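You operate a simulated robot arm through the tools that you are given. There is no shell and no other tool. Be economical: measure what you need, move in short steps, check, and stop when the job is done.

The job below is to be done with a simulated two-armed robot. You get a single attempt, and the scene is never put back.

Task
Wipe up the spill on the island top with the cloth napkin and put it back.

The check looks at the end state, three seconds after you hand in, the way a careful person would. Anything else that was tipped, shoved, dropped, spilled or broken makes it a failure. Flat cloth is picked up by pressing the open fingertips on it (5 to 10 N) and closing them slowly along it; thin cloth reads only 2 to 8 mm in the jaws.

Robot
Two 7-joint arms with two-finger parallel grippers on one trunk, on a base that drives. Base frame: it is fixed to the floor where the robot stands at the start and does not move with it; the origin is under the middle of the robot, x ahead of it, y to its left, z up; the surface under the hand at the start is at about z = 910. Units: mm, degrees, N and s.
The left shoulder is at the start at [20, 170, 1203], the right one opposite. With the tool pointing down near the work surface each hand reaches from about 220 to 680 mm from the robot's upright axis, wherever it stands, measured 20 degrees to its own side. Payload 3.8 kg a hand.
The tool frame of a hand sits at the grasp point between the pads (the TCP): z along the fingers, y along the line on which they close. The tips reach 30 mm beyond it. The gripper opens to 110 mm. The fingers are 20 mm wide and 10 mm thick; the gripper's body (48 by 112 mm) begins 55 mm behind the TCP.
Orientation is told as [roll, pitch, yaw] about the base's x, y, z axes, in that order, counted from this pose: with the fingers straight down and closing along the base's y, the tool's x points along the base's -x, its y along +y and its z along -z.

Tools
- The arms move only by the tool move_arm. It takes "left_rows", "right_rows" or both (then of equal length, played together; a hand with none holds still); each is a list of rows, each a list of 7 numbers: the shift along the tool's x, y, z in mm, then the turn, a rotation vector about the tool's x, y, z in degrees, then the gripper command, from -1 (shut) to 1 (fully open), values between in proportion. In form: [[dx, dy, dz, ax, ay, az, gripper], ...]. A call has 1 to 12 rows; each row shifts and turns the commanded pose from where the row before left it, along the tool's axes as they then stand. A row lasts 0.2 s, in which the tool goes at most 50 mm and 8.6 degrees; a call with a longer step from one row to the next is refused whole, and so is a gripper value outside its range. Where a pose cannot be reached the arm comes as near as it can. A force on the tool above 40 N (or 10 N above the force at the start of the call, whichever is more), or a blocked arm, ends the call early, and 0.2 s more pass. Each finger travels about 72 mm/s and halts on what it meets, pressing with about 30 N; the grip force reading is that of the motor and also rises with nothing between the fingers. The clock runs only during rows and for 0.2 s after the last one: add rows that do not move to give the fingers time. The reply holds the time, the measured pose of the TCP, the force on the tool along the base axes, the opening and the grip force, in the units named above and with some noise, with the torque about the TCP (base axes, N m) and any sound that the robot's microphone picked up.
- Cameras (640 x 400 px; columns grow to the right, rows downward): "scene" is now at [109.9, 9.9, 1358.1]; the picture's right is [0.10, -1.00, 0.00], its down [-0.55, -0.05, -0.84] and it looks along [0.83, 0.08, -0.55] (base axes); focal length 286 px, centre (320, 200). "left" rides on the left gripper at [72, -17, -103] in its tool frame; the picture's right is [0.23, 0.97, 0.00], its down [-0.76, 0.18, -0.62] and it looks along [-0.61, 0.14, 0.78] (tool axes); focal length 222 px, centre (320, 200). "right" rides on the right gripper at [72, 17, -103] in its tool frame; the picture's right is [-0.23, 0.97, 0.00], its down [-0.76, -0.18, -0.62] and it looks along [-0.61, -0.14, 0.78] (tool axes); focal length 222 px, centre (320, 200). There is no depth. A picture from a camera that has moved, and an enlarged one, comes with that camera's place and axes in the base frame and with its lens.
- grab_frame(camera): a new picture of that camera. The clock stands still meanwhile.
- slide_trunk(by): slides the trunk up (or, below 0, down) by that many mm; the arms and the scene camera ride with it, the base frame stays. It gives what a move gives, with no picture.
- roll_base(legs): drives the robot by 1 to 6 legs, each [ahead, turn to the left] in mm and degrees, along the robot's own axes; the way and the turn of a leg run together, so that a leg with both is an arc; at most 1500 mm and 180 degrees a leg. The arms and the cameras ride along, it lands a little off, and it stops where it bumps. It gives what a move gives.
- head_to(pan, tilt): turns the head with the scene camera to pan (to the left, within 80 degrees either way) and tilt (down, from -29 to 69), counted from straight ahead of the robot. It gives what a move gives.
- close_up(camera, box): a new picture of the part [left, top, right, bottom] of that camera's present view, enlarged. The clock stands still meanwhile.
- close_job(): hands the job in; it is judged then, once.

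Go step by step. Nothing tells you exact positions but the pictures and the camera data: compare them with the known pose of the tool, close in by small moves and look again before you grip or let go. The budget is 120 turns and 108 pictures, counting those below and the enlarged ones. Unless the task says otherwise, let go and move clear before handing in, and close with one line.

The tools are called after "Emit:" by a JSON object that holds its "name" and its "arguments". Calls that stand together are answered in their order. move_arm: Moves the arms, as the interface text tells. Its arguments: {"type":"object","properties":{"left_rows":{"type":"array","items":{"type":"array","items":{"type":"number"}}},"right_rows":{"type":"array","items":{"type":"array","items":{"type":"number"}}}},"required":[]} The other tools are called the same way: slide_trunk (by) slides the trunk up or down; roll_base (legs) drives the base; head_to (pan, tilt) turns the head that bears the scene camera; grab_frame (camera) takes a picture; close_up (camera, box) takes an enlarged picture of a part of a camera's view; close_job () hands the job in.

At the start:

```text
t: 0.0
left_ee_pos: [522.2, 261.8, 1151.8]
left_ee_rot: [-0.1, -0.1, 0.1]
left_contact_force: [0.8, -0.5, 0.0]
left_torque: [-0.01, 0.05, -0.02]
left_gripper_width: 109.9
left_gripper_force: 0.0
right_ee_pos: [498.4, -87.2, 1201.1]
right_ee_rot: [0.0, 0.1, -0.1]
right_contact_force: [-0.9, 0.0, -0.1]
right_torque: [0.01, 0.03, -0.01]
right_gripper_width: 110.0
right_gripper_force: 0.0
trunk travel left (down, up): [-300.0, 270.0]
robot x, y, heading: [0.6, 1.0, 0.0]
head pan, tilt: [5.7, 33.3]
```

scene: 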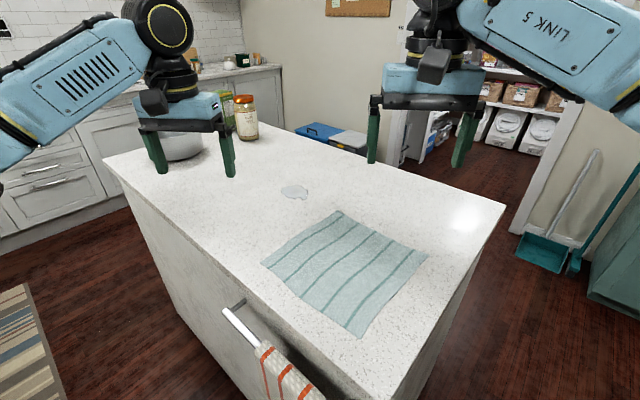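
right: 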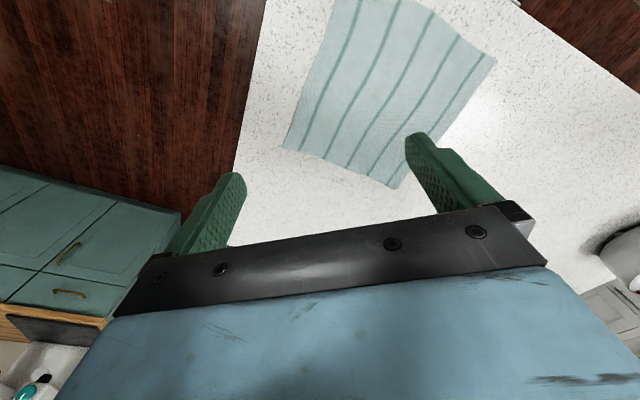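
left: 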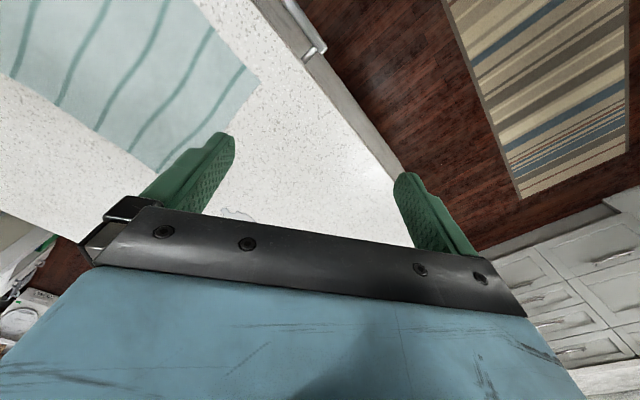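

I see the napkin lying flat near the corner of the island, with its corners at about (742,22), (530,176), (381,-29) and (590,-184). The spill is at about (821,157), which is out of reach from here. I'll look down and left to check how much room the base has along the island before driving.

Emit:
{"name": "head_to", "arguments": {"pan": 35, "tilt": 60}}

Emit:
{"name": "grab_frame", "arguments": {"camera": "scene"}}

Emit:
{"name": "head_to", "arguments": {"pan": 70, "tilt": 30}}

Emit:
{"name": "grab_frame", "arguments": {"camera": "scene"}}

```text
t: 0.9
left_ee_pos: [522.3, 261.9, 1152.9]
left_ee_rot: [-0.1, 0.0, 0.1]
left_contact_force: [-0.5, 0.0, -0.4]
left_torque: [0.04, 0.0, 0.02]
left_gripper_width: 109.9
left_gripper_force: 0.0
right_ee_pos: [497.0, -88.1, 1199.4]
right_ee_rot: [0.0, 0.0, 0.0]
right_contact_force: [-0.1, 0.3, 0.7]
right_torque: [-0.02, -0.01, 0.03]
right_gripper_width: 110.0
right_gripper_force: 0.0
trunk travel left (down, up): [-300.0, 270.0]
robot x, y, heading: [3.9, 1.8, 0.2]
head pan, tilt: [35.0, 60.0]
```

```text
104 pictures are left
camera scene: at [76.1, 39.3, 1321.2], right [0.57, -0.82, 0.0], down [-0.71, -0.5, -0.5], along [0.41, 0.29, -0.87], focal length 286 px, centre (320, 200)
```

scene: 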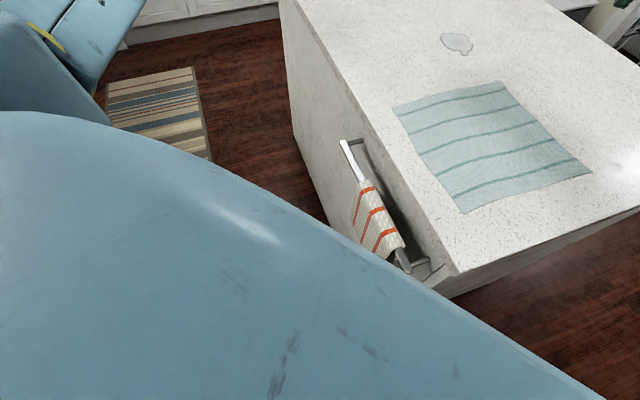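

```text
t: 1.9
left_ee_pos: [521.3, 261.6, 1152.3]
left_ee_rot: [0.0, 0.0, 0.1]
left_contact_force: [-0.9, 0.6, 0.3]
left_torque: [-0.04, -0.02, -0.01]
left_gripper_width: 109.9
left_gripper_force: 0.0
right_ee_pos: [498.3, -88.0, 1201.0]
right_ee_rot: [-0.1, 0.0, 0.0]
right_contact_force: [-0.5, 0.3, 0.1]
right_torque: [0.01, -0.04, 0.01]
right_gripper_width: 110.0
right_gripper_force: 0.0
trunk travel left (down, up): [-300.0, 270.0]
robot x, y, heading: [2.0, -0.9, 0.1]
head pan, tilt: [70.0, 30.0]
```

```text
103 pictures are left
camera scene: at [52.4, 86.1, 1363.2], right [0.94, -0.34, 0.0], down [-0.17, -0.47, -0.87], along [0.3, 0.81, -0.5], focal length 286 px, centre (320, 200)
```

scene: 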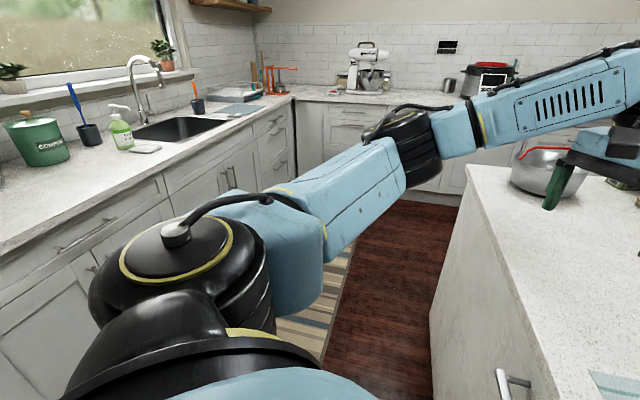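

The island's long face runs at about 56° with roughly 1 m of free aisle, and there's a towel bar near the robot. I'll turn square to the island, back off, drive left along it, and come in facing the napkin and spill.

Emit:
{"name": "roll_base", "arguments": {"legs": [[0, -34], [-150, 0]]}}

Emit:
{"name": "head_to", "arguments": {"pan": 0, "tilt": 45}}

Emit:
{"name": "grab_frame", "arguments": {"camera": "scene"}}

```text
t: 4.9
left_ee_pos: [455.9, 12.3, 1152.5]
left_ee_rot: [0.0, 0.0, -33.5]
left_contact_force: [0.0, -0.4, 0.1]
left_torque: [0.03, -0.02, 0.01]
left_gripper_width: 110.2
left_gripper_force: 0.1
right_ee_pos: [242.7, -267.1, 1200.6]
right_ee_rot: [0.0, -0.1, -33.6]
right_contact_force: [-0.4, 0.1, 0.5]
right_torque: [0.01, -0.02, 0.01]
right_gripper_width: 110.0
right_gripper_force: 0.1
trunk travel left (down, up): [-300.0, 270.0]
robot x, y, heading: [-123.8, 82.6, -33.5]
head pan, tilt: [70.0, 30.0]
```

```text
t: 6.3
left_ee_pos: [457.0, 11.5, 1152.2]
left_ee_rot: [0.0, 0.0, -33.5]
left_contact_force: [-0.4, 0.9, -0.2]
left_torque: [-0.02, -0.02, 0.01]
left_gripper_width: 109.9
left_gripper_force: 0.1
right_ee_pos: [242.8, -266.5, 1201.0]
right_ee_rot: [0.0, 0.0, -33.5]
right_contact_force: [-0.8, -0.8, 0.1]
right_torque: [-0.02, 0.01, 0.03]
right_gripper_width: 110.1
right_gripper_force: 0.0
trunk travel left (down, up): [-300.0, 270.0]
robot x, y, heading: [-126.1, 78.1, -33.4]
head pan, tilt: [0.0, 45.0]
```

```text
102 pictures are left
camera scene: at [-38.0, 26.8, 1340.7], right [-0.55, -0.83, 0.0], down [-0.59, 0.39, -0.71], along [0.59, -0.39, -0.71], focal length 286 px, centre (320, 200)
```

scene: 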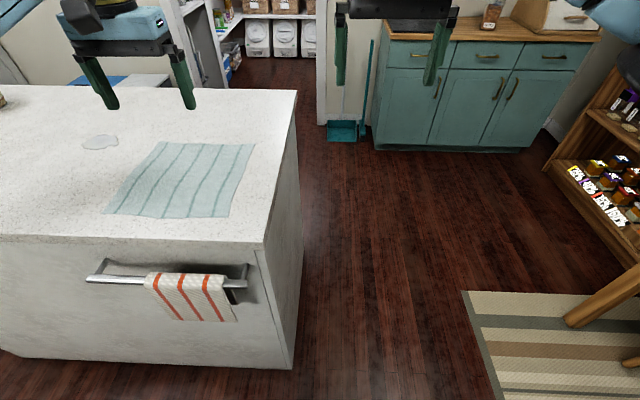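

The robot now faces the island almost squarely. Next I'll drive left along the aisle and turn back to face it.

Emit:
{"name": "roll_base", "arguments": {"legs": [[0, 90], [360, 0], [0, -90]]}}

Emit:
{"name": "grab_frame", "arguments": {"camera": "scene"}}

```text
t: 16.3
left_ee_pos: [650.6, 297.6, 1151.4]
left_ee_rot: [0.0, 0.0, -34.0]
left_contact_force: [0.2, 1.1, -0.7]
left_torque: [0.0, 0.0, 0.01]
left_gripper_width: 109.9
left_gripper_force: 0.2
right_ee_pos: [434.0, 21.6, 1199.9]
right_ee_rot: [0.0, 0.0, -34.3]
right_contact_force: [0.2, -0.3, 0.1]
right_torque: [-0.02, -0.01, 0.0]
right_gripper_width: 110.1
right_gripper_force: 0.0
trunk travel left (down, up): [-300.0, 270.0]
robot x, y, heading: [75.7, 369.7, -34.1]
head pan, tilt: [0.0, 45.0]
```

```text
101 pictures are left
camera scene: at [156.2, 318.1, 1340.7], right [-0.56, -0.83, 0.0], down [-0.59, 0.4, -0.71], along [0.59, -0.4, -0.71], focal length 286 px, centre (320, 200)
```

scene: 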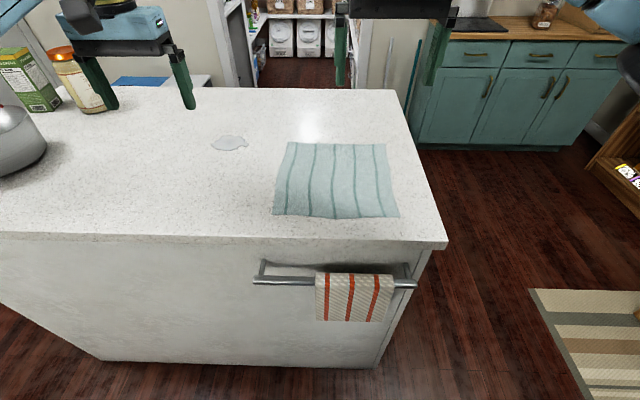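

The robot is square to the island. In its frame, the napkin spans about 480–740 ahead and the spill is at about (741 ahead, 240 left). I'll approach in steps, watching the gap to the towel bar.

Emit:
{"name": "roll_base", "arguments": {"legs": [[80, 0]]}}

Emit:
{"name": "head_to", "arguments": {"pan": 0, "tilt": 69}}

Emit:
{"name": "grab_frame", "arguments": {"camera": "scene"}}

```text
t: 17.4
left_ee_pos: [717.1, 253.5, 1151.4]
left_ee_rot: [0.0, 0.2, -34.1]
left_contact_force: [0.9, 0.4, -1.1]
left_torque: [0.0, 0.03, 0.0]
left_gripper_width: 109.7
left_gripper_force: 0.0
right_ee_pos: [501.9, -24.4, 1200.3]
right_ee_rot: [0.0, 0.0, -34.1]
right_contact_force: [-0.3, -0.1, -0.2]
right_torque: [-0.02, 0.02, 0.01]
right_gripper_width: 110.0
right_gripper_force: 0.1
trunk travel left (down, up): [-300.0, 270.0]
robot x, y, heading: [140.3, 333.6, -34.1]
head pan, tilt: [0.0, 45.0]
```

```text
t: 18.2
left_ee_pos: [716.8, 253.8, 1151.8]
left_ee_rot: [0.0, 0.0, -34.1]
left_contact_force: [0.0, -0.2, -0.5]
left_torque: [0.0, 0.0, 0.0]
left_gripper_width: 110.1
left_gripper_force: 0.0
right_ee_pos: [501.3, -22.8, 1200.9]
right_ee_rot: [0.0, -0.1, -34.1]
right_contact_force: [0.3, 0.6, 1.3]
right_torque: [0.01, 0.0, 0.02]
right_gripper_width: 110.2
right_gripper_force: 0.0
trunk travel left (down, up): [-300.0, 270.0]
robot x, y, heading: [138.0, 330.2, -34.2]
head pan, tilt: [0.0, 68.8]
```

```text
100 pictures are left
camera scene: at [201.7, 287.5, 1311.8], right [-0.56, -0.83, 0.0], down [-0.77, 0.52, -0.36], along [0.3, -0.2, -0.93], focal length 286 px, centre (320, 200)
```

scene: 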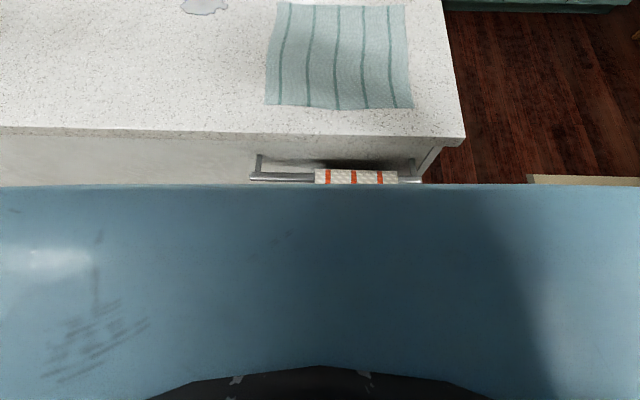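

There's clearance to the bar, since the chest edge is well above it and nearer to me. I'll move 60 mm further and look again with the head up.

Emit:
{"name": "roll_base", "arguments": {"legs": [[60, 0]]}}

Emit:
{"name": "head_to", "arguments": {"pan": 8, "tilt": 50}}

Emit:
{"name": "grab_frame", "arguments": {"camera": "scene"}}

```text
t: 19.2
left_ee_pos: [766.8, 219.5, 1151.3]
left_ee_rot: [0.0, 0.1, -34.0]
left_contact_force: [0.0, -0.8, 0.8]
left_torque: [0.02, 0.0, -0.01]
left_gripper_width: 110.0
left_gripper_force: 0.1
right_ee_pos: [551.0, -56.3, 1199.6]
right_ee_rot: [0.0, 0.0, -34.0]
right_contact_force: [-0.6, -0.4, 0.0]
right_torque: [0.06, 0.01, 0.02]
right_gripper_width: 109.7
right_gripper_force: 0.0
trunk travel left (down, up): [-300.0, 270.0]
robot x, y, heading: [183.1, 297.1, -33.9]
head pan, tilt: [0.0, 68.8]
```

```text
t: 20.0
left_ee_pos: [765.6, 220.3, 1151.2]
left_ee_rot: [0.0, 0.0, -34.0]
left_contact_force: [0.4, 0.3, 0.0]
left_torque: [0.01, 0.0, 0.01]
left_gripper_width: 110.0
left_gripper_force: 0.1
right_ee_pos: [550.3, -56.4, 1200.6]
right_ee_rot: [0.1, 0.0, -34.0]
right_contact_force: [0.2, -0.3, 0.5]
right_torque: [-0.01, -0.01, -0.01]
right_gripper_width: 109.8
right_gripper_force: 0.1
trunk travel left (down, up): [-300.0, 270.0]
robot x, y, heading: [186.5, 296.7, -33.7]
head pan, tilt: [8.0, 50.0]
```

```text
99 pictures are left
camera scene: at [273.7, 251.8, 1333.7], right [-0.44, -0.9, 0.0], down [-0.69, 0.34, -0.64], along [0.58, -0.28, -0.77], focal length 286 px, centre (320, 200)
```

scene: 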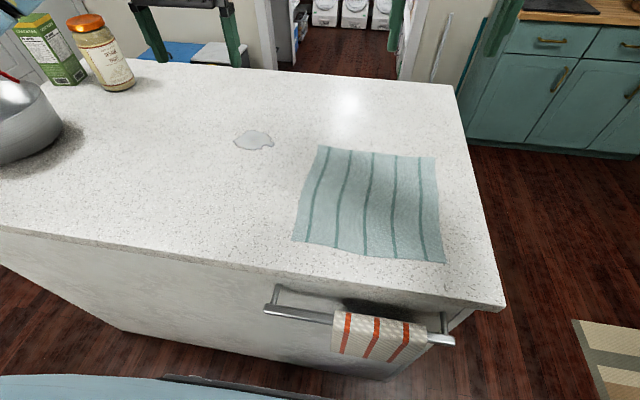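

The picture places the napkin's far corners at about 604 ahead, at 82 left and 171 right. The spill is at (608 ahead, 240 left), so everything is in reach. I'll bring both hands above the two far corners with the jaws half open.

Emit:
{"name": "move_arm", "arguments": {"left_rows": [[-11, -35, 25, 0, 0, 0, -0.05], [-11, -35, 25, 0, 0, 0, -0.05], [-11, -35, 25, 0, 0, 0, -0.05], [-11, -35, 25, 0, 0, 0, -0.05], [-11, -35, 25, 0, 0, 0, -0.05], [-10, -33, 25, 0, 0, 0, -0.05], [0, 0, 0, 0, 0, 0, -0.05]], "right_rows": [[-15, -8, 33, 0, 0, 0, -0.05], [-15, -8, 33, 0, 0, 0, -0.05], [-15, -8, 33, 0, 0, 0, -0.05], [-15, -8, 33, 0, 0, 0, -0.05], [-15, -8, 33, 0, 0, 0, -0.05], [-16, -10, 35, 0, 0, 0, -0.05], [0, 0, 0, 0, 0, 0, -0.05]]}}

Emit:
{"name": "grab_frame", "arguments": {"camera": "scene"}}

Emit:
{"name": "grab_frame", "arguments": {"camera": "left"}}

Emit:
{"name": "grab_frame", "arguments": {"camera": "right"}}

```text
t: 21.6
left_ee_pos: [705.0, 12.7, 1001.2]
left_ee_rot: [0.0, 0.1, -34.0]
left_contact_force: [0.0, 0.4, 0.3]
left_torque: [-0.02, -0.01, 0.0]
left_gripper_width: 52.5
left_gripper_force: 0.1
right_ee_pos: [597.0, -147.6, 1000.4]
right_ee_rot: [0.1, -0.1, -34.1]
right_contact_force: [0.6, -0.4, 0.1]
right_torque: [0.0, -0.04, -0.01]
right_gripper_width: 52.3
right_gripper_force: 0.0
trunk travel left (down, up): [-300.0, 270.0]
robot x, y, heading: [187.2, 295.1, -33.9]
head pan, tilt: [8.0, 50.0]
```

```text
98 pictures are left
camera scene: at [273.7, 252.6, 1333.8], right [-0.44, -0.9, 0.0], down [-0.69, 0.34, -0.64], along [0.58, -0.28, -0.77], focal length 286 px, centre (320, 200)
```

scene: 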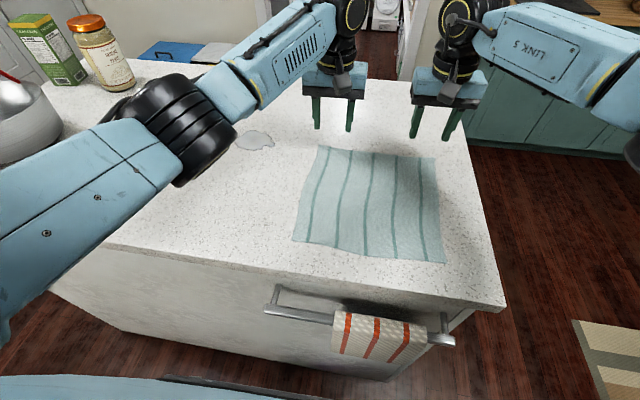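

```text
97 pictures are left
camera left: at [635.4, 38.1, 1106.7], right [0.36, 0.93, 0.0], down [0.73, -0.28, 0.62], along [0.58, -0.22, -0.78], focal length 222 px, centre (320, 200)
```

left: 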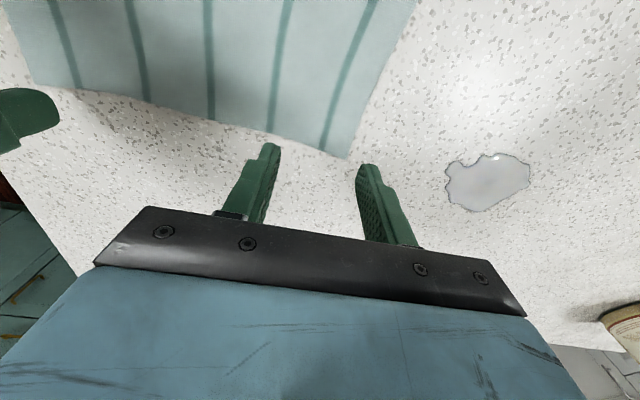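

```text
96 pictures are left
camera right: at [544.5, -92.3, 1102.7], right [0.73, 0.68, 0.0], down [0.53, -0.57, 0.62], along [0.42, -0.46, -0.78], focal length 222 px, centre (320, 200)
```

right: 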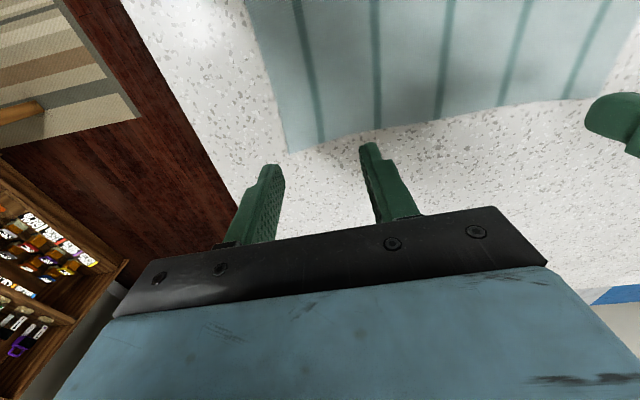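

My estimates of the corners from the wrist cameras agree with those from the scene camera. I'll shift each hand about 12 mm inward and lower to just above the cloth.

Emit:
{"name": "move_arm", "arguments": {"left_rows": [[0, -6, 0, 0, 0, 0, -0.05], [0, -6, 15, 0, 0, 0, -0.05], [0, 0, 15, 0, 0, 0, -0.05], [0, 0, 15, 0, 0, 0, -0.05], [0, 0, 8, 0, 0, 0, -0.05], [0, 0, 0, 0, 0, 0, -0.05]], "right_rows": [[2, 6, 0, 0, 0, 0, -0.05], [2, 6, 15, 0, 0, 0, -0.05], [0, 0, 15, 0, 0, 0, -0.05], [0, 0, 15, 0, 0, 0, -0.05], [0, 0, 8, 0, 0, 0, -0.05], [0, 0, 0, 0, 0, 0, -0.05]]}}

Emit:
{"name": "grab_frame", "arguments": {"camera": "left"}}

Emit:
{"name": "grab_frame", "arguments": {"camera": "right"}}

```text
t: 23.0
left_ee_pos: [695.4, 3.0, 948.4]
left_ee_rot: [0.0, 0.0, -34.0]
left_contact_force: [-0.3, 0.3, 0.1]
left_torque: [0.0, 0.0, -0.01]
left_gripper_width: 52.2
left_gripper_force: 0.1
right_ee_pos: [599.9, -136.3, 947.0]
right_ee_rot: [0.0, 0.0, -34.1]
right_contact_force: [-0.5, -0.1, -0.4]
right_torque: [-0.03, 0.01, 0.02]
right_gripper_width: 52.3
right_gripper_force: 0.0
trunk travel left (down, up): [-300.0, 270.0]
robot x, y, heading: [186.0, 293.8, -34.2]
head pan, tilt: [8.0, 50.0]
```

```text
95 pictures are left
camera left: at [627.0, 30.0, 1053.9], right [0.36, 0.93, 0.0], down [0.73, -0.28, 0.62], along [0.58, -0.22, -0.78], focal length 222 px, centre (320, 200)
```

left: 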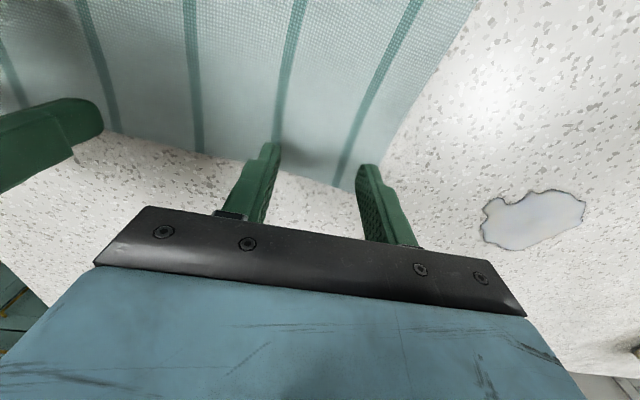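

```text
94 pictures are left
camera right: at [548.8, -80.5, 1049.9], right [0.73, 0.68, 0.0], down [0.53, -0.57, 0.62], along [0.42, -0.46, -0.78], focal length 222 px, centre (320, 200)
```

right: 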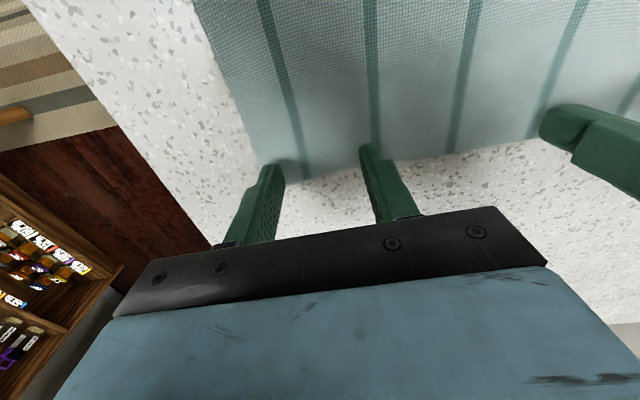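

Both far corners sit between or just outside the fingers. I'll nudge the left hand 7 mm inward and press down gently to feel the surface.

Emit:
{"name": "move_arm", "arguments": {"left_rows": [[3, -7, 0, 0, 0, 0, -0.05], [0, 0, 3, 0, 0, 0, -0.05], [0, 0, 3, 0, 0, 0, -0.05], [0, 0, 0, 0, 0, 0, -0.05]], "right_rows": [[0, 0, 0, 0, 0, 0, -0.05], [0, 0, 2, 0, 0, 0, -0.05], [0, 0, 3, 0, 0, 0, -0.05], [0, 0, 0, 0, 0, 0, -0.05]]}}

```text
t: 24.0
left_ee_pos: [689.9, -1.1, 944.2]
left_ee_rot: [0.0, 0.0, -33.9]
left_contact_force: [-0.5, 0.8, 0.9]
left_torque: [-0.01, 0.03, -0.02]
left_gripper_width: 52.2
left_gripper_force: 0.1
right_ee_pos: [600.9, -136.8, 942.8]
right_ee_rot: [-0.1, 0.0, -34.1]
right_contact_force: [0.6, 0.3, -0.3]
right_torque: [-0.02, -0.01, -0.01]
right_gripper_width: 52.0
right_gripper_force: 0.0
trunk travel left (down, up): [-300.0, 270.0]
robot x, y, heading: [185.8, 298.1, -33.8]
head pan, tilt: [8.0, 50.0]
```

Emit:
{"name": "move_arm", "arguments": {"left_rows": [[0, 0, 2, 0, 0, 0, -0.05], [0, 0, 2, 0, 0, 0, -0.05], [0, 0, 0, 0, 0, 0, -0.05]], "right_rows": [[0, 0, 2, 0, 0, 0, -0.05], [0, 0, 1, 0, 0, 0, -0.05], [0, 0, 0, 0, 0, 0, -0.05]]}}

```text
t: 24.8
left_ee_pos: [689.9, -1.3, 942.7]
left_ee_rot: [0.1, -0.3, -34.0]
left_contact_force: [1.4, -0.2, 9.3]
left_torque: [-0.04, -0.05, 0.02]
left_gripper_width: 52.0
left_gripper_force: 0.0
right_ee_pos: [600.5, -134.8, 940.7]
right_ee_rot: [-0.1, -0.1, -34.1]
right_contact_force: [-0.7, -1.8, 10.0]
right_torque: [-0.16, 0.1, 0.01]
right_gripper_width: 52.5
right_gripper_force: 0.2
trunk travel left (down, up): [-300.0, 270.0]
robot x, y, heading: [187.2, 296.7, -33.9]
head pan, tilt: [8.0, 50.0]
```

Both hands are now pressing at 9–10 N. I'll close the fingers slowly along the cloth.

Emit:
{"name": "move_arm", "arguments": {"left_rows": [[0, 0, 0, 0, 0, 0, -0.15], [0, 0, 0, 0, 0, 0, -0.25], [0, 0, 0, 0, 0, 0, -0.35], [0, 0, 0, 0, 0, 0, -0.45], [0, 0, 0, 0, 0, 0, -0.55], [0, 0, 0, 0, 0, 0, -0.65], [0, 0, 0, 0, 0, 0, -0.75], [0, 0, 0, 0, 0, 0, -0.85], [0, 0, 0, 0, 0, 0, -0.95], [0, 0, 0, 0, 0, 0, -1], [0, 0, 0, 0, 0, 0, -1]], "right_rows": [[0, 0, 0, 0, 0, 0, -0.15], [0, 0, 0, 0, 0, 0, -0.25], [0, 0, 0, 0, 0, 0, -0.35], [0, 0, 0, 0, 0, 0, -0.45], [0, 0, 0, 0, 0, 0, -0.55], [0, 0, 0, 0, 0, 0, -0.65], [0, 0, 0, 0, 0, 0, -0.75], [0, 0, 0, 0, 0, 0, -0.85], [0, 0, 0, 0, 0, 0, -0.95], [0, 0, 0, 0, 0, 0, -1], [0, 0, 0, 0, 0, 0, -1]]}}

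Emit:
{"name": "grab_frame", "arguments": {"camera": "left"}}

Emit:
{"name": "grab_frame", "arguments": {"camera": "right"}}

Emit:
{"name": "grab_frame", "arguments": {"camera": "scene"}}

```text
t: 27.2
left_ee_pos: [688.9, -2.2, 942.3]
left_ee_rot: [0.0, -0.2, -34.1]
left_contact_force: [-6.6, -9.6, 16.2]
left_torque: [-0.34, 0.15, -0.02]
left_gripper_width: 1.8
left_gripper_force: 30.1
right_ee_pos: [599.9, -134.7, 942.0]
right_ee_rot: [0.1, -0.2, -34.0]
right_contact_force: [6.9, 9.5, 11.5]
right_torque: [0.25, -0.21, -0.05]
right_gripper_width: 1.7
right_gripper_force: 29.5
trunk travel left (down, up): [-300.0, 270.0]
robot x, y, heading: [186.1, 295.5, -33.9]
head pan, tilt: [8.0, 50.0]
```

```text
93 pictures are left
camera left: at [618.6, 25.3, 1045.7], right [0.36, 0.93, 0.0], down [0.73, -0.28, 0.63], along [0.58, -0.23, -0.78], focal length 222 px, centre (320, 200)
```

left: 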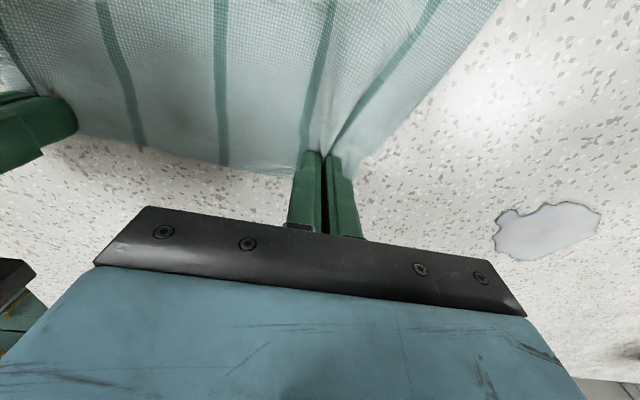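

```text
92 pictures are left
camera right: at [548.4, -77.9, 1043.6], right [0.73, 0.68, 0.0], down [0.53, -0.57, 0.63], along [0.43, -0.46, -0.78], focal length 222 px, centre (320, 200)
```

right: 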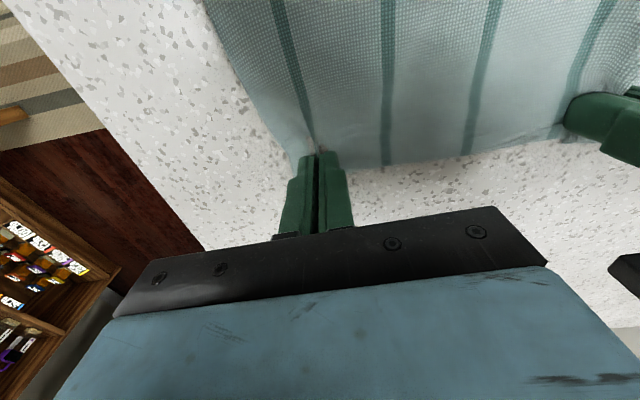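

```text
91 pictures are left
camera scene: at [271.7, 253.2, 1334.0], right [-0.44, -0.9, 0.0], down [-0.69, 0.34, -0.64], along [0.58, -0.28, -0.76], focal length 286 px, centre (320, 200)
```

scene: 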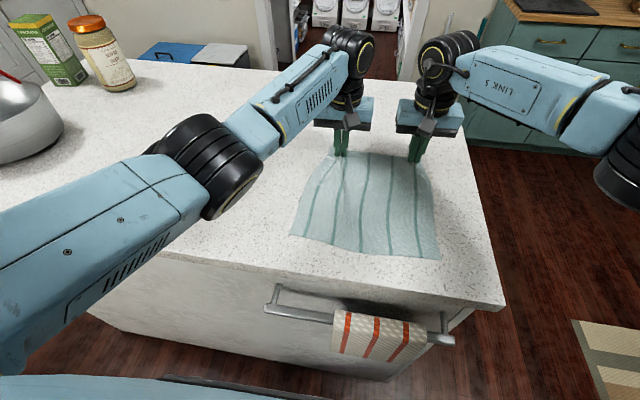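

The fingers closed and the cloth gathered at both hands. I'll lift 50 mm to confirm it's held.

Emit:
{"name": "move_arm", "arguments": {"left_rows": [[0, 0, -12, 0, 0, 0, -1], [0, 0, -12, 0, 0, 0, -1], [0, 0, -12, 0, 0, 0, -1], [0, 0, -14, 0, 0, 0, -1], [0, 0, 0, 0, 0, 0, -1]], "right_rows": [[0, 0, -12, 0, 0, 0, -1], [0, 0, -12, 0, 0, 0, -1], [0, 0, -12, 0, 0, 0, -1], [0, 0, -14, 0, 0, 0, -1], [0, 0, 0, 0, 0, 0, -1]]}}

Emit:
{"name": "grab_frame", "arguments": {"camera": "scene"}}

Emit:
{"name": "grab_frame", "arguments": {"camera": "left"}}

Emit:
{"name": "grab_frame", "arguments": {"camera": "right"}}

```text
t: 28.4
left_ee_pos: [689.4, -1.2, 989.2]
left_ee_rot: [-0.1, 0.0, -34.2]
left_contact_force: [-8.7, -11.3, -0.2]
left_torque: [-0.38, 0.29, -0.01]
left_gripper_width: 2.1
left_gripper_force: 30.2
right_ee_pos: [600.3, -134.9, 988.1]
right_ee_rot: [0.1, 0.0, -34.0]
right_contact_force: [7.7, 12.6, 0.0]
right_torque: [0.38, -0.26, -0.03]
right_gripper_width: 2.1
right_gripper_force: 29.9
trunk travel left (down, up): [-300.0, 270.0]
robot x, y, heading: [186.2, 298.0, -34.0]
head pan, tilt: [8.0, 50.0]
```

```text
90 pictures are left
camera scene: at [273.8, 251.8, 1333.7], right [-0.44, -0.9, 0.0], down [-0.69, 0.34, -0.64], along [0.58, -0.28, -0.77], focal length 286 px, centre (320, 200)
```

scene: 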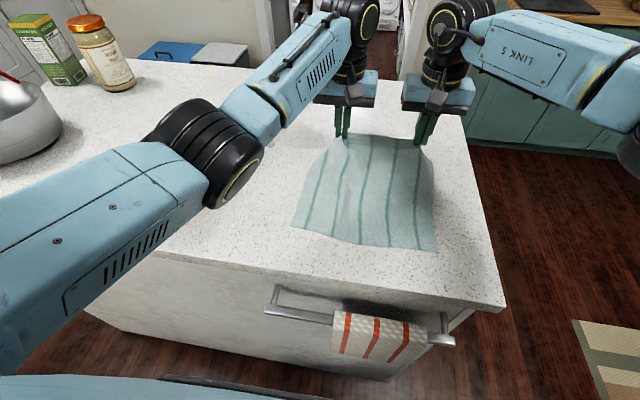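

```text
89 pictures are left
camera left: at [620.1, 24.5, 1094.8], right [0.36, 0.93, 0.0], down [0.73, -0.28, 0.62], along [0.58, -0.22, -0.78], focal length 222 px, centre (320, 200)
```

left: 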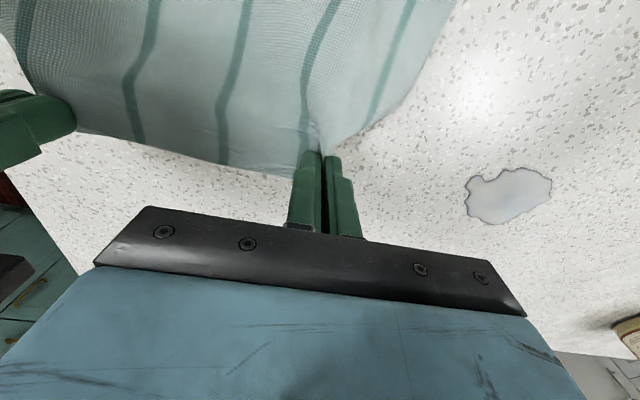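

```text
88 pictures are left
camera right: at [549.3, -79.1, 1091.3], right [0.73, 0.68, 0.0], down [0.53, -0.57, 0.62], along [0.42, -0.46, -0.78], focal length 222 px, centre (320, 200)
```

right: 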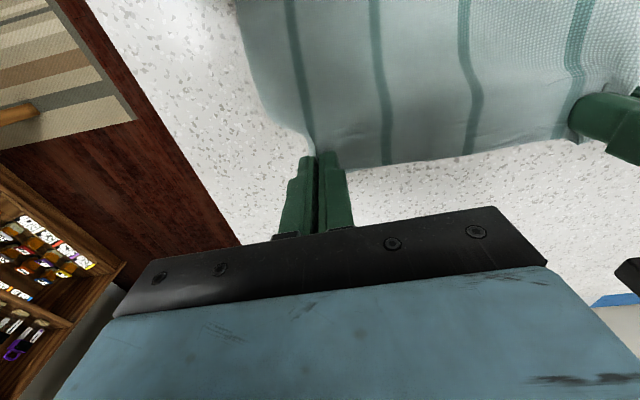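

Both corners are held and the cloth is spread between the hands. The far side of the spill is near my reach limit, so I'll check the clearance at the base before deciding whether to creep forward.

Emit:
{"name": "head_to", "arguments": {"pan": 25, "tilt": 69}}

Emit:
{"name": "grab_frame", "arguments": {"camera": "scene"}}

```text
t: 29.2
left_ee_pos: [689.4, -2.5, 990.1]
left_ee_rot: [0.0, 0.0, -34.1]
left_contact_force: [-9.2, -13.0, -0.4]
left_torque: [-0.37, 0.26, -0.03]
left_gripper_width: 1.8
left_gripper_force: 29.9
right_ee_pos: [599.6, -135.2, 989.0]
right_ee_rot: [0.1, 0.0, -34.1]
right_contact_force: [8.9, 12.6, 0.1]
right_torque: [0.38, -0.25, -0.04]
right_gripper_width: 1.9
right_gripper_force: 30.0
trunk travel left (down, up): [-300.0, 270.0]
robot x, y, heading: [184.4, 297.6, -34.2]
head pan, tilt: [25.0, 68.8]
```

```text
87 pictures are left
camera scene: at [259.7, 276.8, 1311.8], right [-0.16, -0.99, 0.0], down [-0.92, 0.15, -0.36], along [0.36, -0.06, -0.93], focal length 286 px, centre (320, 200)
```

scene: 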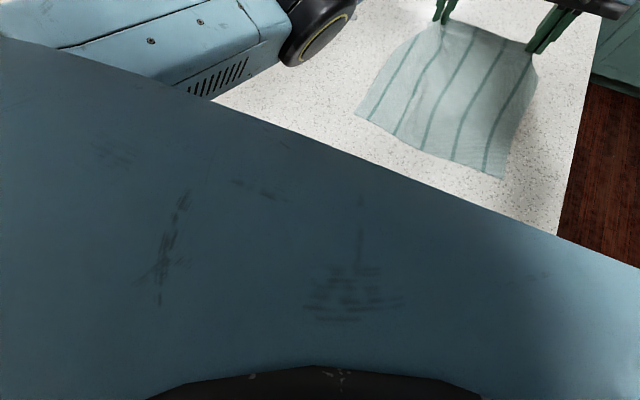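

The chest hides the base, so I'll stay where I am. I'll carry the cloth left with both hands, with the left hand going just past the spill and the right hand following at a slant.

Emit:
{"name": "move_arm", "arguments": {"left_rows": [[0, -2, 0, 0, 0, 0, -1], [-7, 29, 0, 0, 0, 0, -1], [-7, 29, 0, 0, 0, 0, -1], [-7, 29, 0, 0, 0, 0, -1], [-7, 29, 0, 0, 0, 0, -1], [-7, 29, 0, 0, 0, 0, -1], [-7, 29, 0, 0, 0, 0, -1], [-7, 29, 0, 0, 0, 0, -1], [-7, 29, 0, 0, 0, 0, -1], [0, 0, 0, 0, 0, 0, -1]], "right_rows": [[0, 8, 0, 0, 0, 0, -1], [4, 32, 0, 0, 0, 0, -1], [4, 32, 0, 0, 0, 0, -1], [4, 32, 0, 0, 0, 0, -1], [4, 32, 0, 0, 0, 0, -1], [4, 32, 0, 0, 0, 0, -1], [4, 32, 0, 0, 0, 0, -1], [4, 32, 0, 0, 0, 0, -1], [2, 33, 0, 0, 0, 0, -1], [0, 0, 0, 0, 0, 0, -1]]}}

Emit:
{"name": "head_to", "arguments": {"pan": 10, "tilt": 48}}

Emit:
{"name": "grab_frame", "arguments": {"camera": "scene"}}

Emit:
{"name": "grab_frame", "arguments": {"camera": "left"}}

```text
t: 31.2
left_ee_pos: [848.1, 142.0, 986.9]
left_ee_rot: [-1.3, 1.0, -35.1]
left_contact_force: [-18.6, -6.0, 0.4]
left_torque: [-0.24, 0.56, -0.11]
left_gripper_width: 1.9
left_gripper_force: 30.2
right_ee_pos: [694.9, 86.0, 992.8]
right_ee_rot: [1.2, -1.0, -33.6]
right_contact_force: [18.6, 6.7, -0.7]
right_torque: [0.17, -0.58, -0.02]
right_gripper_width: 1.6
right_gripper_force: 30.1
right hand out of reach, approached as far as the arm can: row 7, 8, 9
trunk travel left (down, up): [-300.0, 270.0]
robot x, y, heading: [187.8, 296.7, -33.9]
head pan, tilt: [25.0, 68.8]
stopped in row 9 (right hand): the force on the tool passed its limit at 48 N (the readings are from after the stop); the commanded pose is now the measured one
```

```text
t: 32.0
left_ee_pos: [847.4, 141.3, 987.4]
left_ee_rot: [-1.3, 0.7, -35.0]
left_contact_force: [-25.6, -8.6, 0.2]
left_torque: [-0.26, 0.78, -0.15]
left_gripper_width: 1.8
left_gripper_force: 30.5
right_ee_pos: [694.1, 82.2, 991.4]
right_ee_rot: [1.2, -1.0, -33.7]
right_contact_force: [25.7, 9.1, -0.4]
right_torque: [0.23, -0.8, -0.06]
right_gripper_width: 2.1
right_gripper_force: 30.3
trunk travel left (down, up): [-300.0, 270.0]
robot x, y, heading: [185.7, 295.8, -33.8]
head pan, tilt: [10.0, 48.0]
```

```text
86 pictures are left
camera scene: at [276.4, 253.5, 1336.4], right [-0.41, -0.91, 0.0], down [-0.68, 0.3, -0.67], along [0.61, -0.27, -0.74], focal length 286 px, centre (320, 200)
```

scene: 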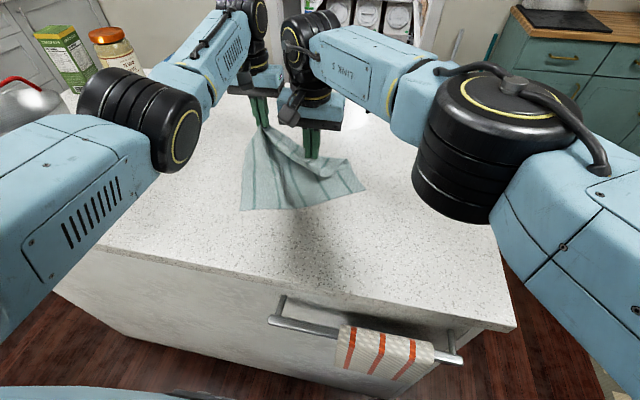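

```text
85 pictures are left
camera left: at [781.7, 169.6, 1093.8], right [0.37, 0.93, -0.02], down [0.74, -0.28, 0.61], along [0.56, -0.24, -0.79], focal length 222 px, centre (320, 200)
```

left: 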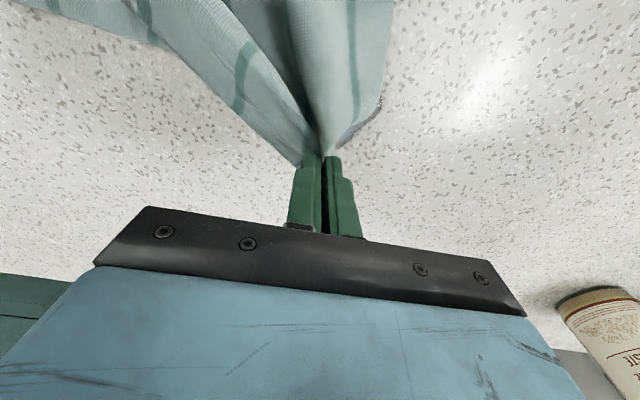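

Both hands still hold the cloth, and it now hangs right over the spill, a little too taut. I'll slacken it by moving the left hand inward, then lower both hands to the top.

Emit:
{"name": "move_arm", "arguments": {"left_rows": [[8, -8, 0, 0, 0, 0, -1], [4, -4, 10, 0, 0, 0, -1], [0, 0, 12, 0, 0, 0, -1], [0, 0, 12, 0, 0, 0, -1], [0, 0, 6, 0, 0, 0, -1], [0, 0, 4, 0, 0, 0, -1], [0, 0, 0, 0, 0, 0, -1]], "right_rows": [[0, 0, 0, 0, 0, 0, -1], [0, 0, 10, 0, 0, 0, -1], [0, 0, 12, 0, 0, 0, -1], [0, 0, 10, 0, 0, 0, -1], [0, 0, 6, 0, 0, 0, -1], [0, 0, 2, 0, 0, 0, -1], [0, 0, 0, 0, 0, 0, -1]]}}

Emit:
{"name": "grab_frame", "arguments": {"camera": "scene"}}

Emit:
{"name": "grab_frame", "arguments": {"camera": "left"}}

```text
t: 33.6
left_ee_pos: [831.9, 138.1, 943.9]
left_ee_rot: [-0.8, 0.8, -34.8]
left_contact_force: [-1.0, -1.2, 0.1]
left_torque: [0.0, 0.03, -0.03]
left_gripper_width: 1.9
left_gripper_force: 30.0
right_ee_pos: [691.8, 82.8, 954.4]
right_ee_rot: [1.0, -0.8, -33.8]
right_contact_force: [1.0, -0.2, -0.2]
right_torque: [0.02, -0.09, -0.01]
right_gripper_width: 1.8
right_gripper_force: 30.2
right hand out of reach, approached as far as the arm can: row 5
trunk travel left (down, up): [-300.0, 270.0]
robot x, y, heading: [187.3, 295.0, -34.1]
head pan, tilt: [10.0, 48.0]
```

```text
84 pictures are left
camera scene: at [276.3, 253.4, 1336.5], right [-0.41, -0.91, 0.0], down [-0.68, 0.3, -0.67], along [0.61, -0.27, -0.74], focal length 286 px, centre (320, 200)
```

scene: 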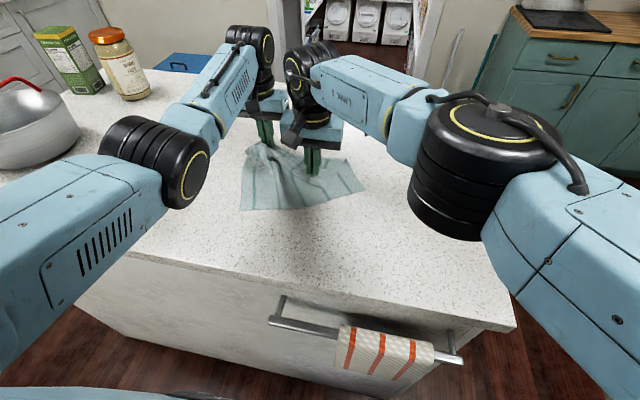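

```text
83 pictures are left
camera left: at [765.2, 167.3, 1049.6], right [0.37, 0.93, -0.01], down [0.74, -0.28, 0.61], along [0.56, -0.23, -0.79], focal length 222 px, centre (320, 200)
```

left: 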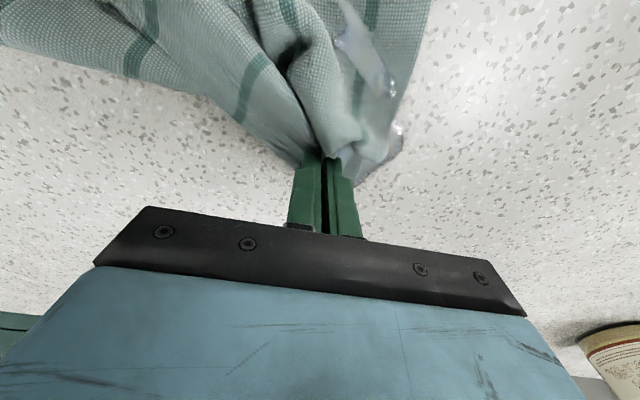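

The cloth is piled on the spill and slack. I'll press lightly and rub with the left hand in small strokes toward me and back.

Emit:
{"name": "move_arm", "arguments": {"left_rows": [[0, 0, 3, 0, 0, 0, -1], [14, 4, 0, 0, 0, 0, -1], [14, 4, 0, 0, 0, 0, -1], [14, 4, 0, 0, 0, 0, -1], [-14, 3, 0, 0, 0, 0, -1], [-14, -2, 0, 0, 0, 0, -1], [-14, -8, 0, 0, 0, 0, -1], [14, -10, 0, 0, 0, 0, -1], [14, -6, 0, 0, 0, 0, -1], [14, 4, 0, 0, 0, 0, -1], [0, 14, 0, 0, 0, 0, -1], [0, 0, 0, 0, 0, 0, -1]]}}

Emit:
{"name": "grab_frame", "arguments": {"camera": "left"}}

Emit:
{"name": "grab_frame", "arguments": {"camera": "scene"}}

```text
t: 36.2
left_ee_pos: [800.5, 169.1, 941.8]
left_ee_rot: [-1.0, 0.7, -34.8]
left_contact_force: [-1.4, 0.2, 3.3]
left_torque: [-0.05, 0.01, -0.05]
left_gripper_width: 2.0
left_gripper_force: 30.0
right_ee_pos: [690.3, 83.0, 953.3]
right_ee_rot: [0.9, -0.8, -33.8]
right_contact_force: [-0.2, 0.5, 0.0]
right_torque: [0.0, -0.02, 0.03]
right_gripper_width: 1.7
right_gripper_force: 30.0
trunk travel left (down, up): [-300.0, 270.0]
robot x, y, heading: [187.3, 297.5, -33.8]
head pan, tilt: [10.0, 48.0]
```

```text
82 pictures are left
camera left: at [733.6, 196.9, 1047.6], right [0.37, 0.93, -0.01], down [0.74, -0.28, 0.61], along [0.56, -0.23, -0.79], focal length 222 px, centre (320, 200)
```

left: 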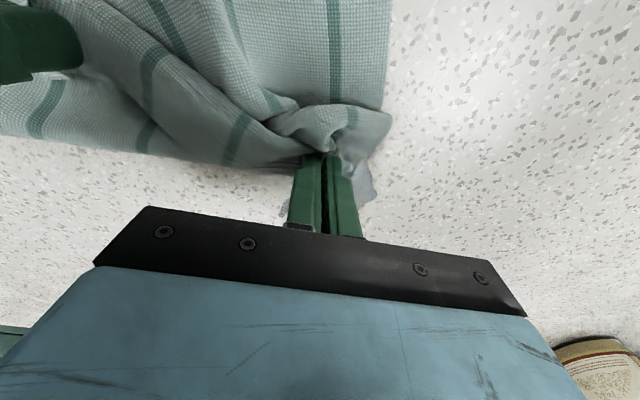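

```text
81 pictures are left
camera scene: at [275.8, 253.3, 1336.5], right [-0.41, -0.91, 0.0], down [-0.68, 0.3, -0.67], along [0.61, -0.27, -0.74], focal length 286 px, centre (320, 200)
```

scene: 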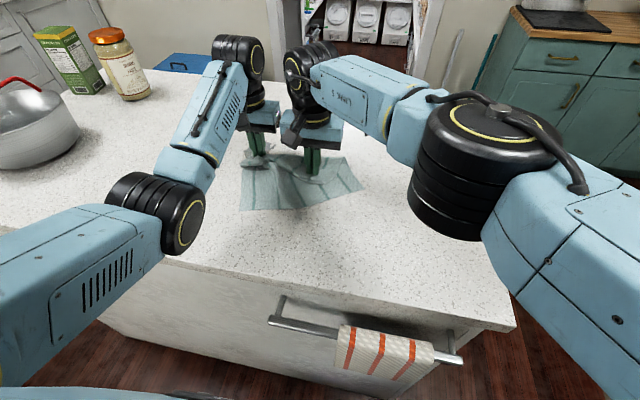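

Emit:
{"name": "close_up", "arguments": {"camera": "left", "box": [240, 80, 440, 240]}}

Emit:
{"name": "close_up", "arguments": {"camera": "scene", "box": [200, 100, 380, 220]}}

```text
2.50 times, centred on (340, 160) of left
camera zoom: at [733.6, 196.9, 1047.6], right [0.37, 0.93, -0.01], down [0.74, -0.28, 0.61], along [0.56, -0.23, -0.79], focal length 555 px, centre (270, 300)
```

zoom: 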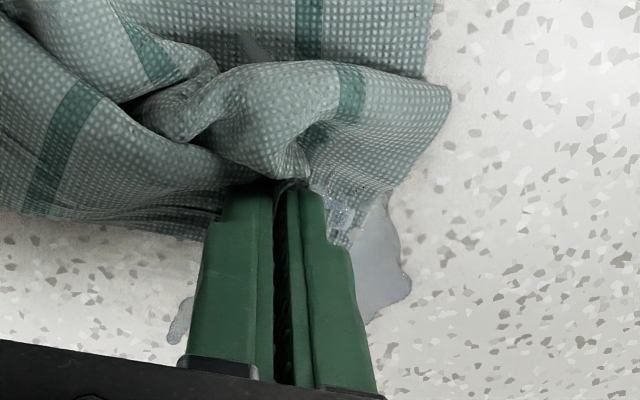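

```text
3.33 times, centred on (290, 160) of scene
camera zoom: at [275.8, 253.3, 1336.5], right [-0.41, -0.91, 0.0], down [-0.68, 0.3, -0.67], along [0.61, -0.27, -0.74], focal length 953 px, centre (420, 333)
```

zoom: 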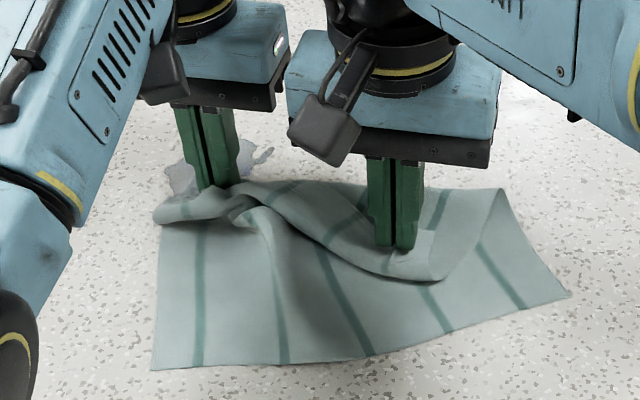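

The spill is still there beyond the fingers, because the cloth only trails behind them. I'll carry the held edge past the spill, lay the cloth over it, then fold back so the fingertips press on doubled cloth right over the spill.

Emit:
{"name": "move_arm", "arguments": {"left_rows": [[0, 0, -25, 0, 0, 0, -1], [-10, 0, -25, 0, 0, 0, -1], [-25, -3, 0, 0, 0, 0, -1], [-25, -3, 0, 0, 0, 0, -1], [0, 0, 22, 0, 0, 0, -1], [0, 0, 22, 0, 0, 0, -1], [0, 0, 0, 0, 0, 0, -1], [5, 0, -20, 0, 0, 0, -1], [20, 4, -5, 0, 0, 0, -1], [20, 4, 5, 0, 0, 0, -1], [0, 0, 17, 0, 0, 0, -1], [0, 0, 4, 0, 0, 0, -1]]}}

Emit:
{"name": "close_up", "arguments": {"camera": "scene", "box": [200, 100, 380, 220]}}

Emit:
{"name": "grab_frame", "arguments": {"camera": "left"}}

```text
t: 38.8
left_ee_pos: [812.3, 166.6, 947.1]
left_ee_rot: [-0.9, 0.8, -34.8]
left_contact_force: [-0.1, -0.2, -0.1]
left_torque: [0.04, -0.01, -0.01]
left_gripper_width: 2.0
left_gripper_force: 30.4
left hand out of reach, approached as far as the arm can: row 6
right_ee_pos: [690.8, 81.9, 953.7]
right_ee_rot: [0.9, -0.8, -33.9]
right_contact_force: [-0.3, 0.7, -0.3]
right_torque: [-0.04, -0.03, -0.03]
right_gripper_width: 1.7
right_gripper_force: 29.7
trunk travel left (down, up): [-300.0, 270.0]
robot x, y, heading: [188.9, 295.7, -34.3]
head pan, tilt: [10.0, 48.0]
```

```text
3.33 times, centred on (290, 160) of scene
camera zoom: at [276.3, 253.5, 1336.5], right [-0.41, -0.91, 0.0], down [-0.68, 0.3, -0.67], along [0.61, -0.27, -0.74], focal length 953 px, centre (420, 333)
```

zoom: 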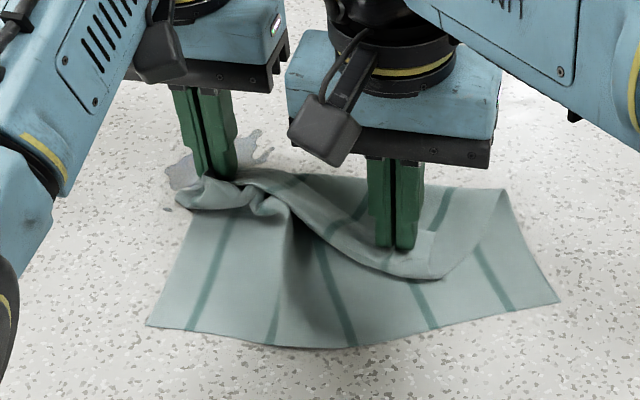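

```text
77 pictures are left
camera left: at [745.4, 194.2, 1052.8], right [0.37, 0.93, -0.01], down [0.74, -0.28, 0.61], along [0.56, -0.23, -0.79], focal length 222 px, centre (320, 200)
```

left: 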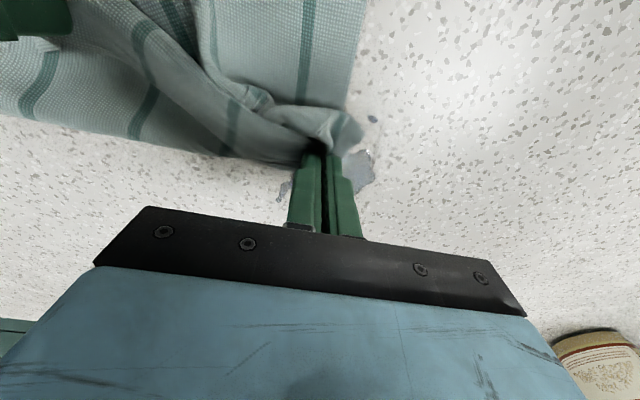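

The hands run out of reach when pointing straight down. I'll lift, tilt both hands so the fingers point outward by about 24° for extra reach, and carry the cloth past the spill.

Emit:
{"name": "move_arm", "arguments": {"left_rows": [[0, 0, -20, 0, 0, 0, -1], [0, 0, -20, 0, 0, 0, -1], [0, 0, 0, 0, -8, 0, -1], [0, 0, 0, 0, -8, 0, -1], [0, 0, 0, 0, -8, 0, -1], [-23, 2.5, 10.2, 0, 0, 0, -1], [-23, 2.5, 10.2, 0, 0, 0, -1], [-23, 2.5, 10.2, 0, 0, 0, -1], [-23, 2.5, 10.2, 0, 0, 0, -1], [0, 0, 0, 0, 0, 0, -1]], "right_rows": [[0, 0, -18, 0, 0, 0, -1], [0, 0, -18, 0, 0, 0, -1], [0, 0, 0, 0, -8, 0, -1], [0, 0, 0, 0, -8, 0, -1], [0, 0, 0, 0, -8, 0, -1], [-17, 3, 7.5, 0, 0, 0, -1], [-17, 3, 7.5, 0, 0, 0, -1], [-17, 3, 7.5, 0, 0, 0, -1], [-17, 3, 7.5, 0, 0, 0, -1], [0, 0, 0, 0, 0, 0, -1]]}}

Emit:
{"name": "grab_frame", "arguments": {"camera": "scene"}}

Emit:
{"name": "grab_frame", "arguments": {"camera": "left"}}

```text
t: 41.0
left_ee_pos: [898.6, 115.5, 985.8]
left_ee_rot: [-1.1, -23.3, -34.5]
left_contact_force: [-7.2, -2.9, -0.2]
left_torque: [-0.06, 0.2, -0.13]
left_gripper_width: 2.2
left_gripper_force: 30.4
right_ee_pos: [756.6, 50.5, 990.0]
right_ee_rot: [1.1, -24.8, -34.1]
right_contact_force: [6.3, 2.3, -0.3]
right_torque: [0.05, -0.22, 0.07]
right_gripper_width: 1.7
right_gripper_force: 29.8
right hand out of reach, approached as far as the arm can: row 9
trunk travel left (down, up): [-300.0, 270.0]
robot x, y, heading: [188.7, 295.2, -33.9]
head pan, tilt: [10.0, 48.0]
```

```text
76 pictures are left
camera scene: at [276.3, 253.4, 1336.5], right [-0.41, -0.91, 0.0], down [-0.68, 0.3, -0.67], along [0.61, -0.27, -0.74], focal length 286 px, centre (320, 200)
```

scene: 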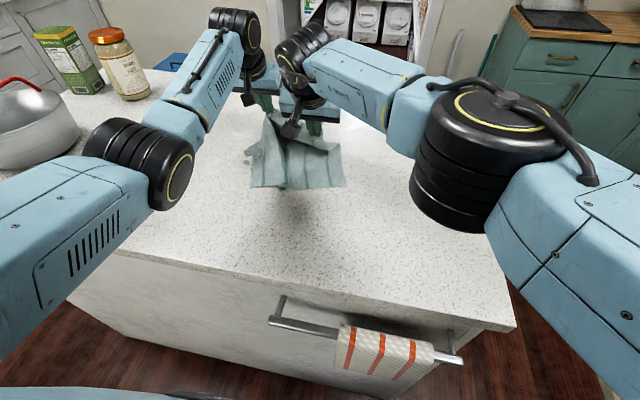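

```text
75 pictures are left
camera left: at [803.6, 164.1, 1054.5], right [0.39, 0.92, -0.11], down [0.48, -0.1, 0.87], along [0.79, -0.39, -0.48], focal length 222 px, centre (320, 200)
```

left: 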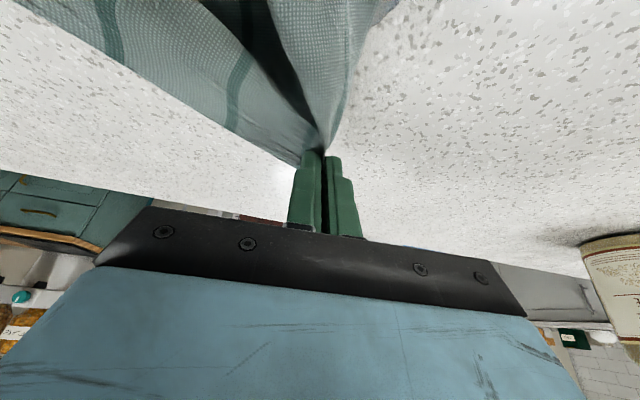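

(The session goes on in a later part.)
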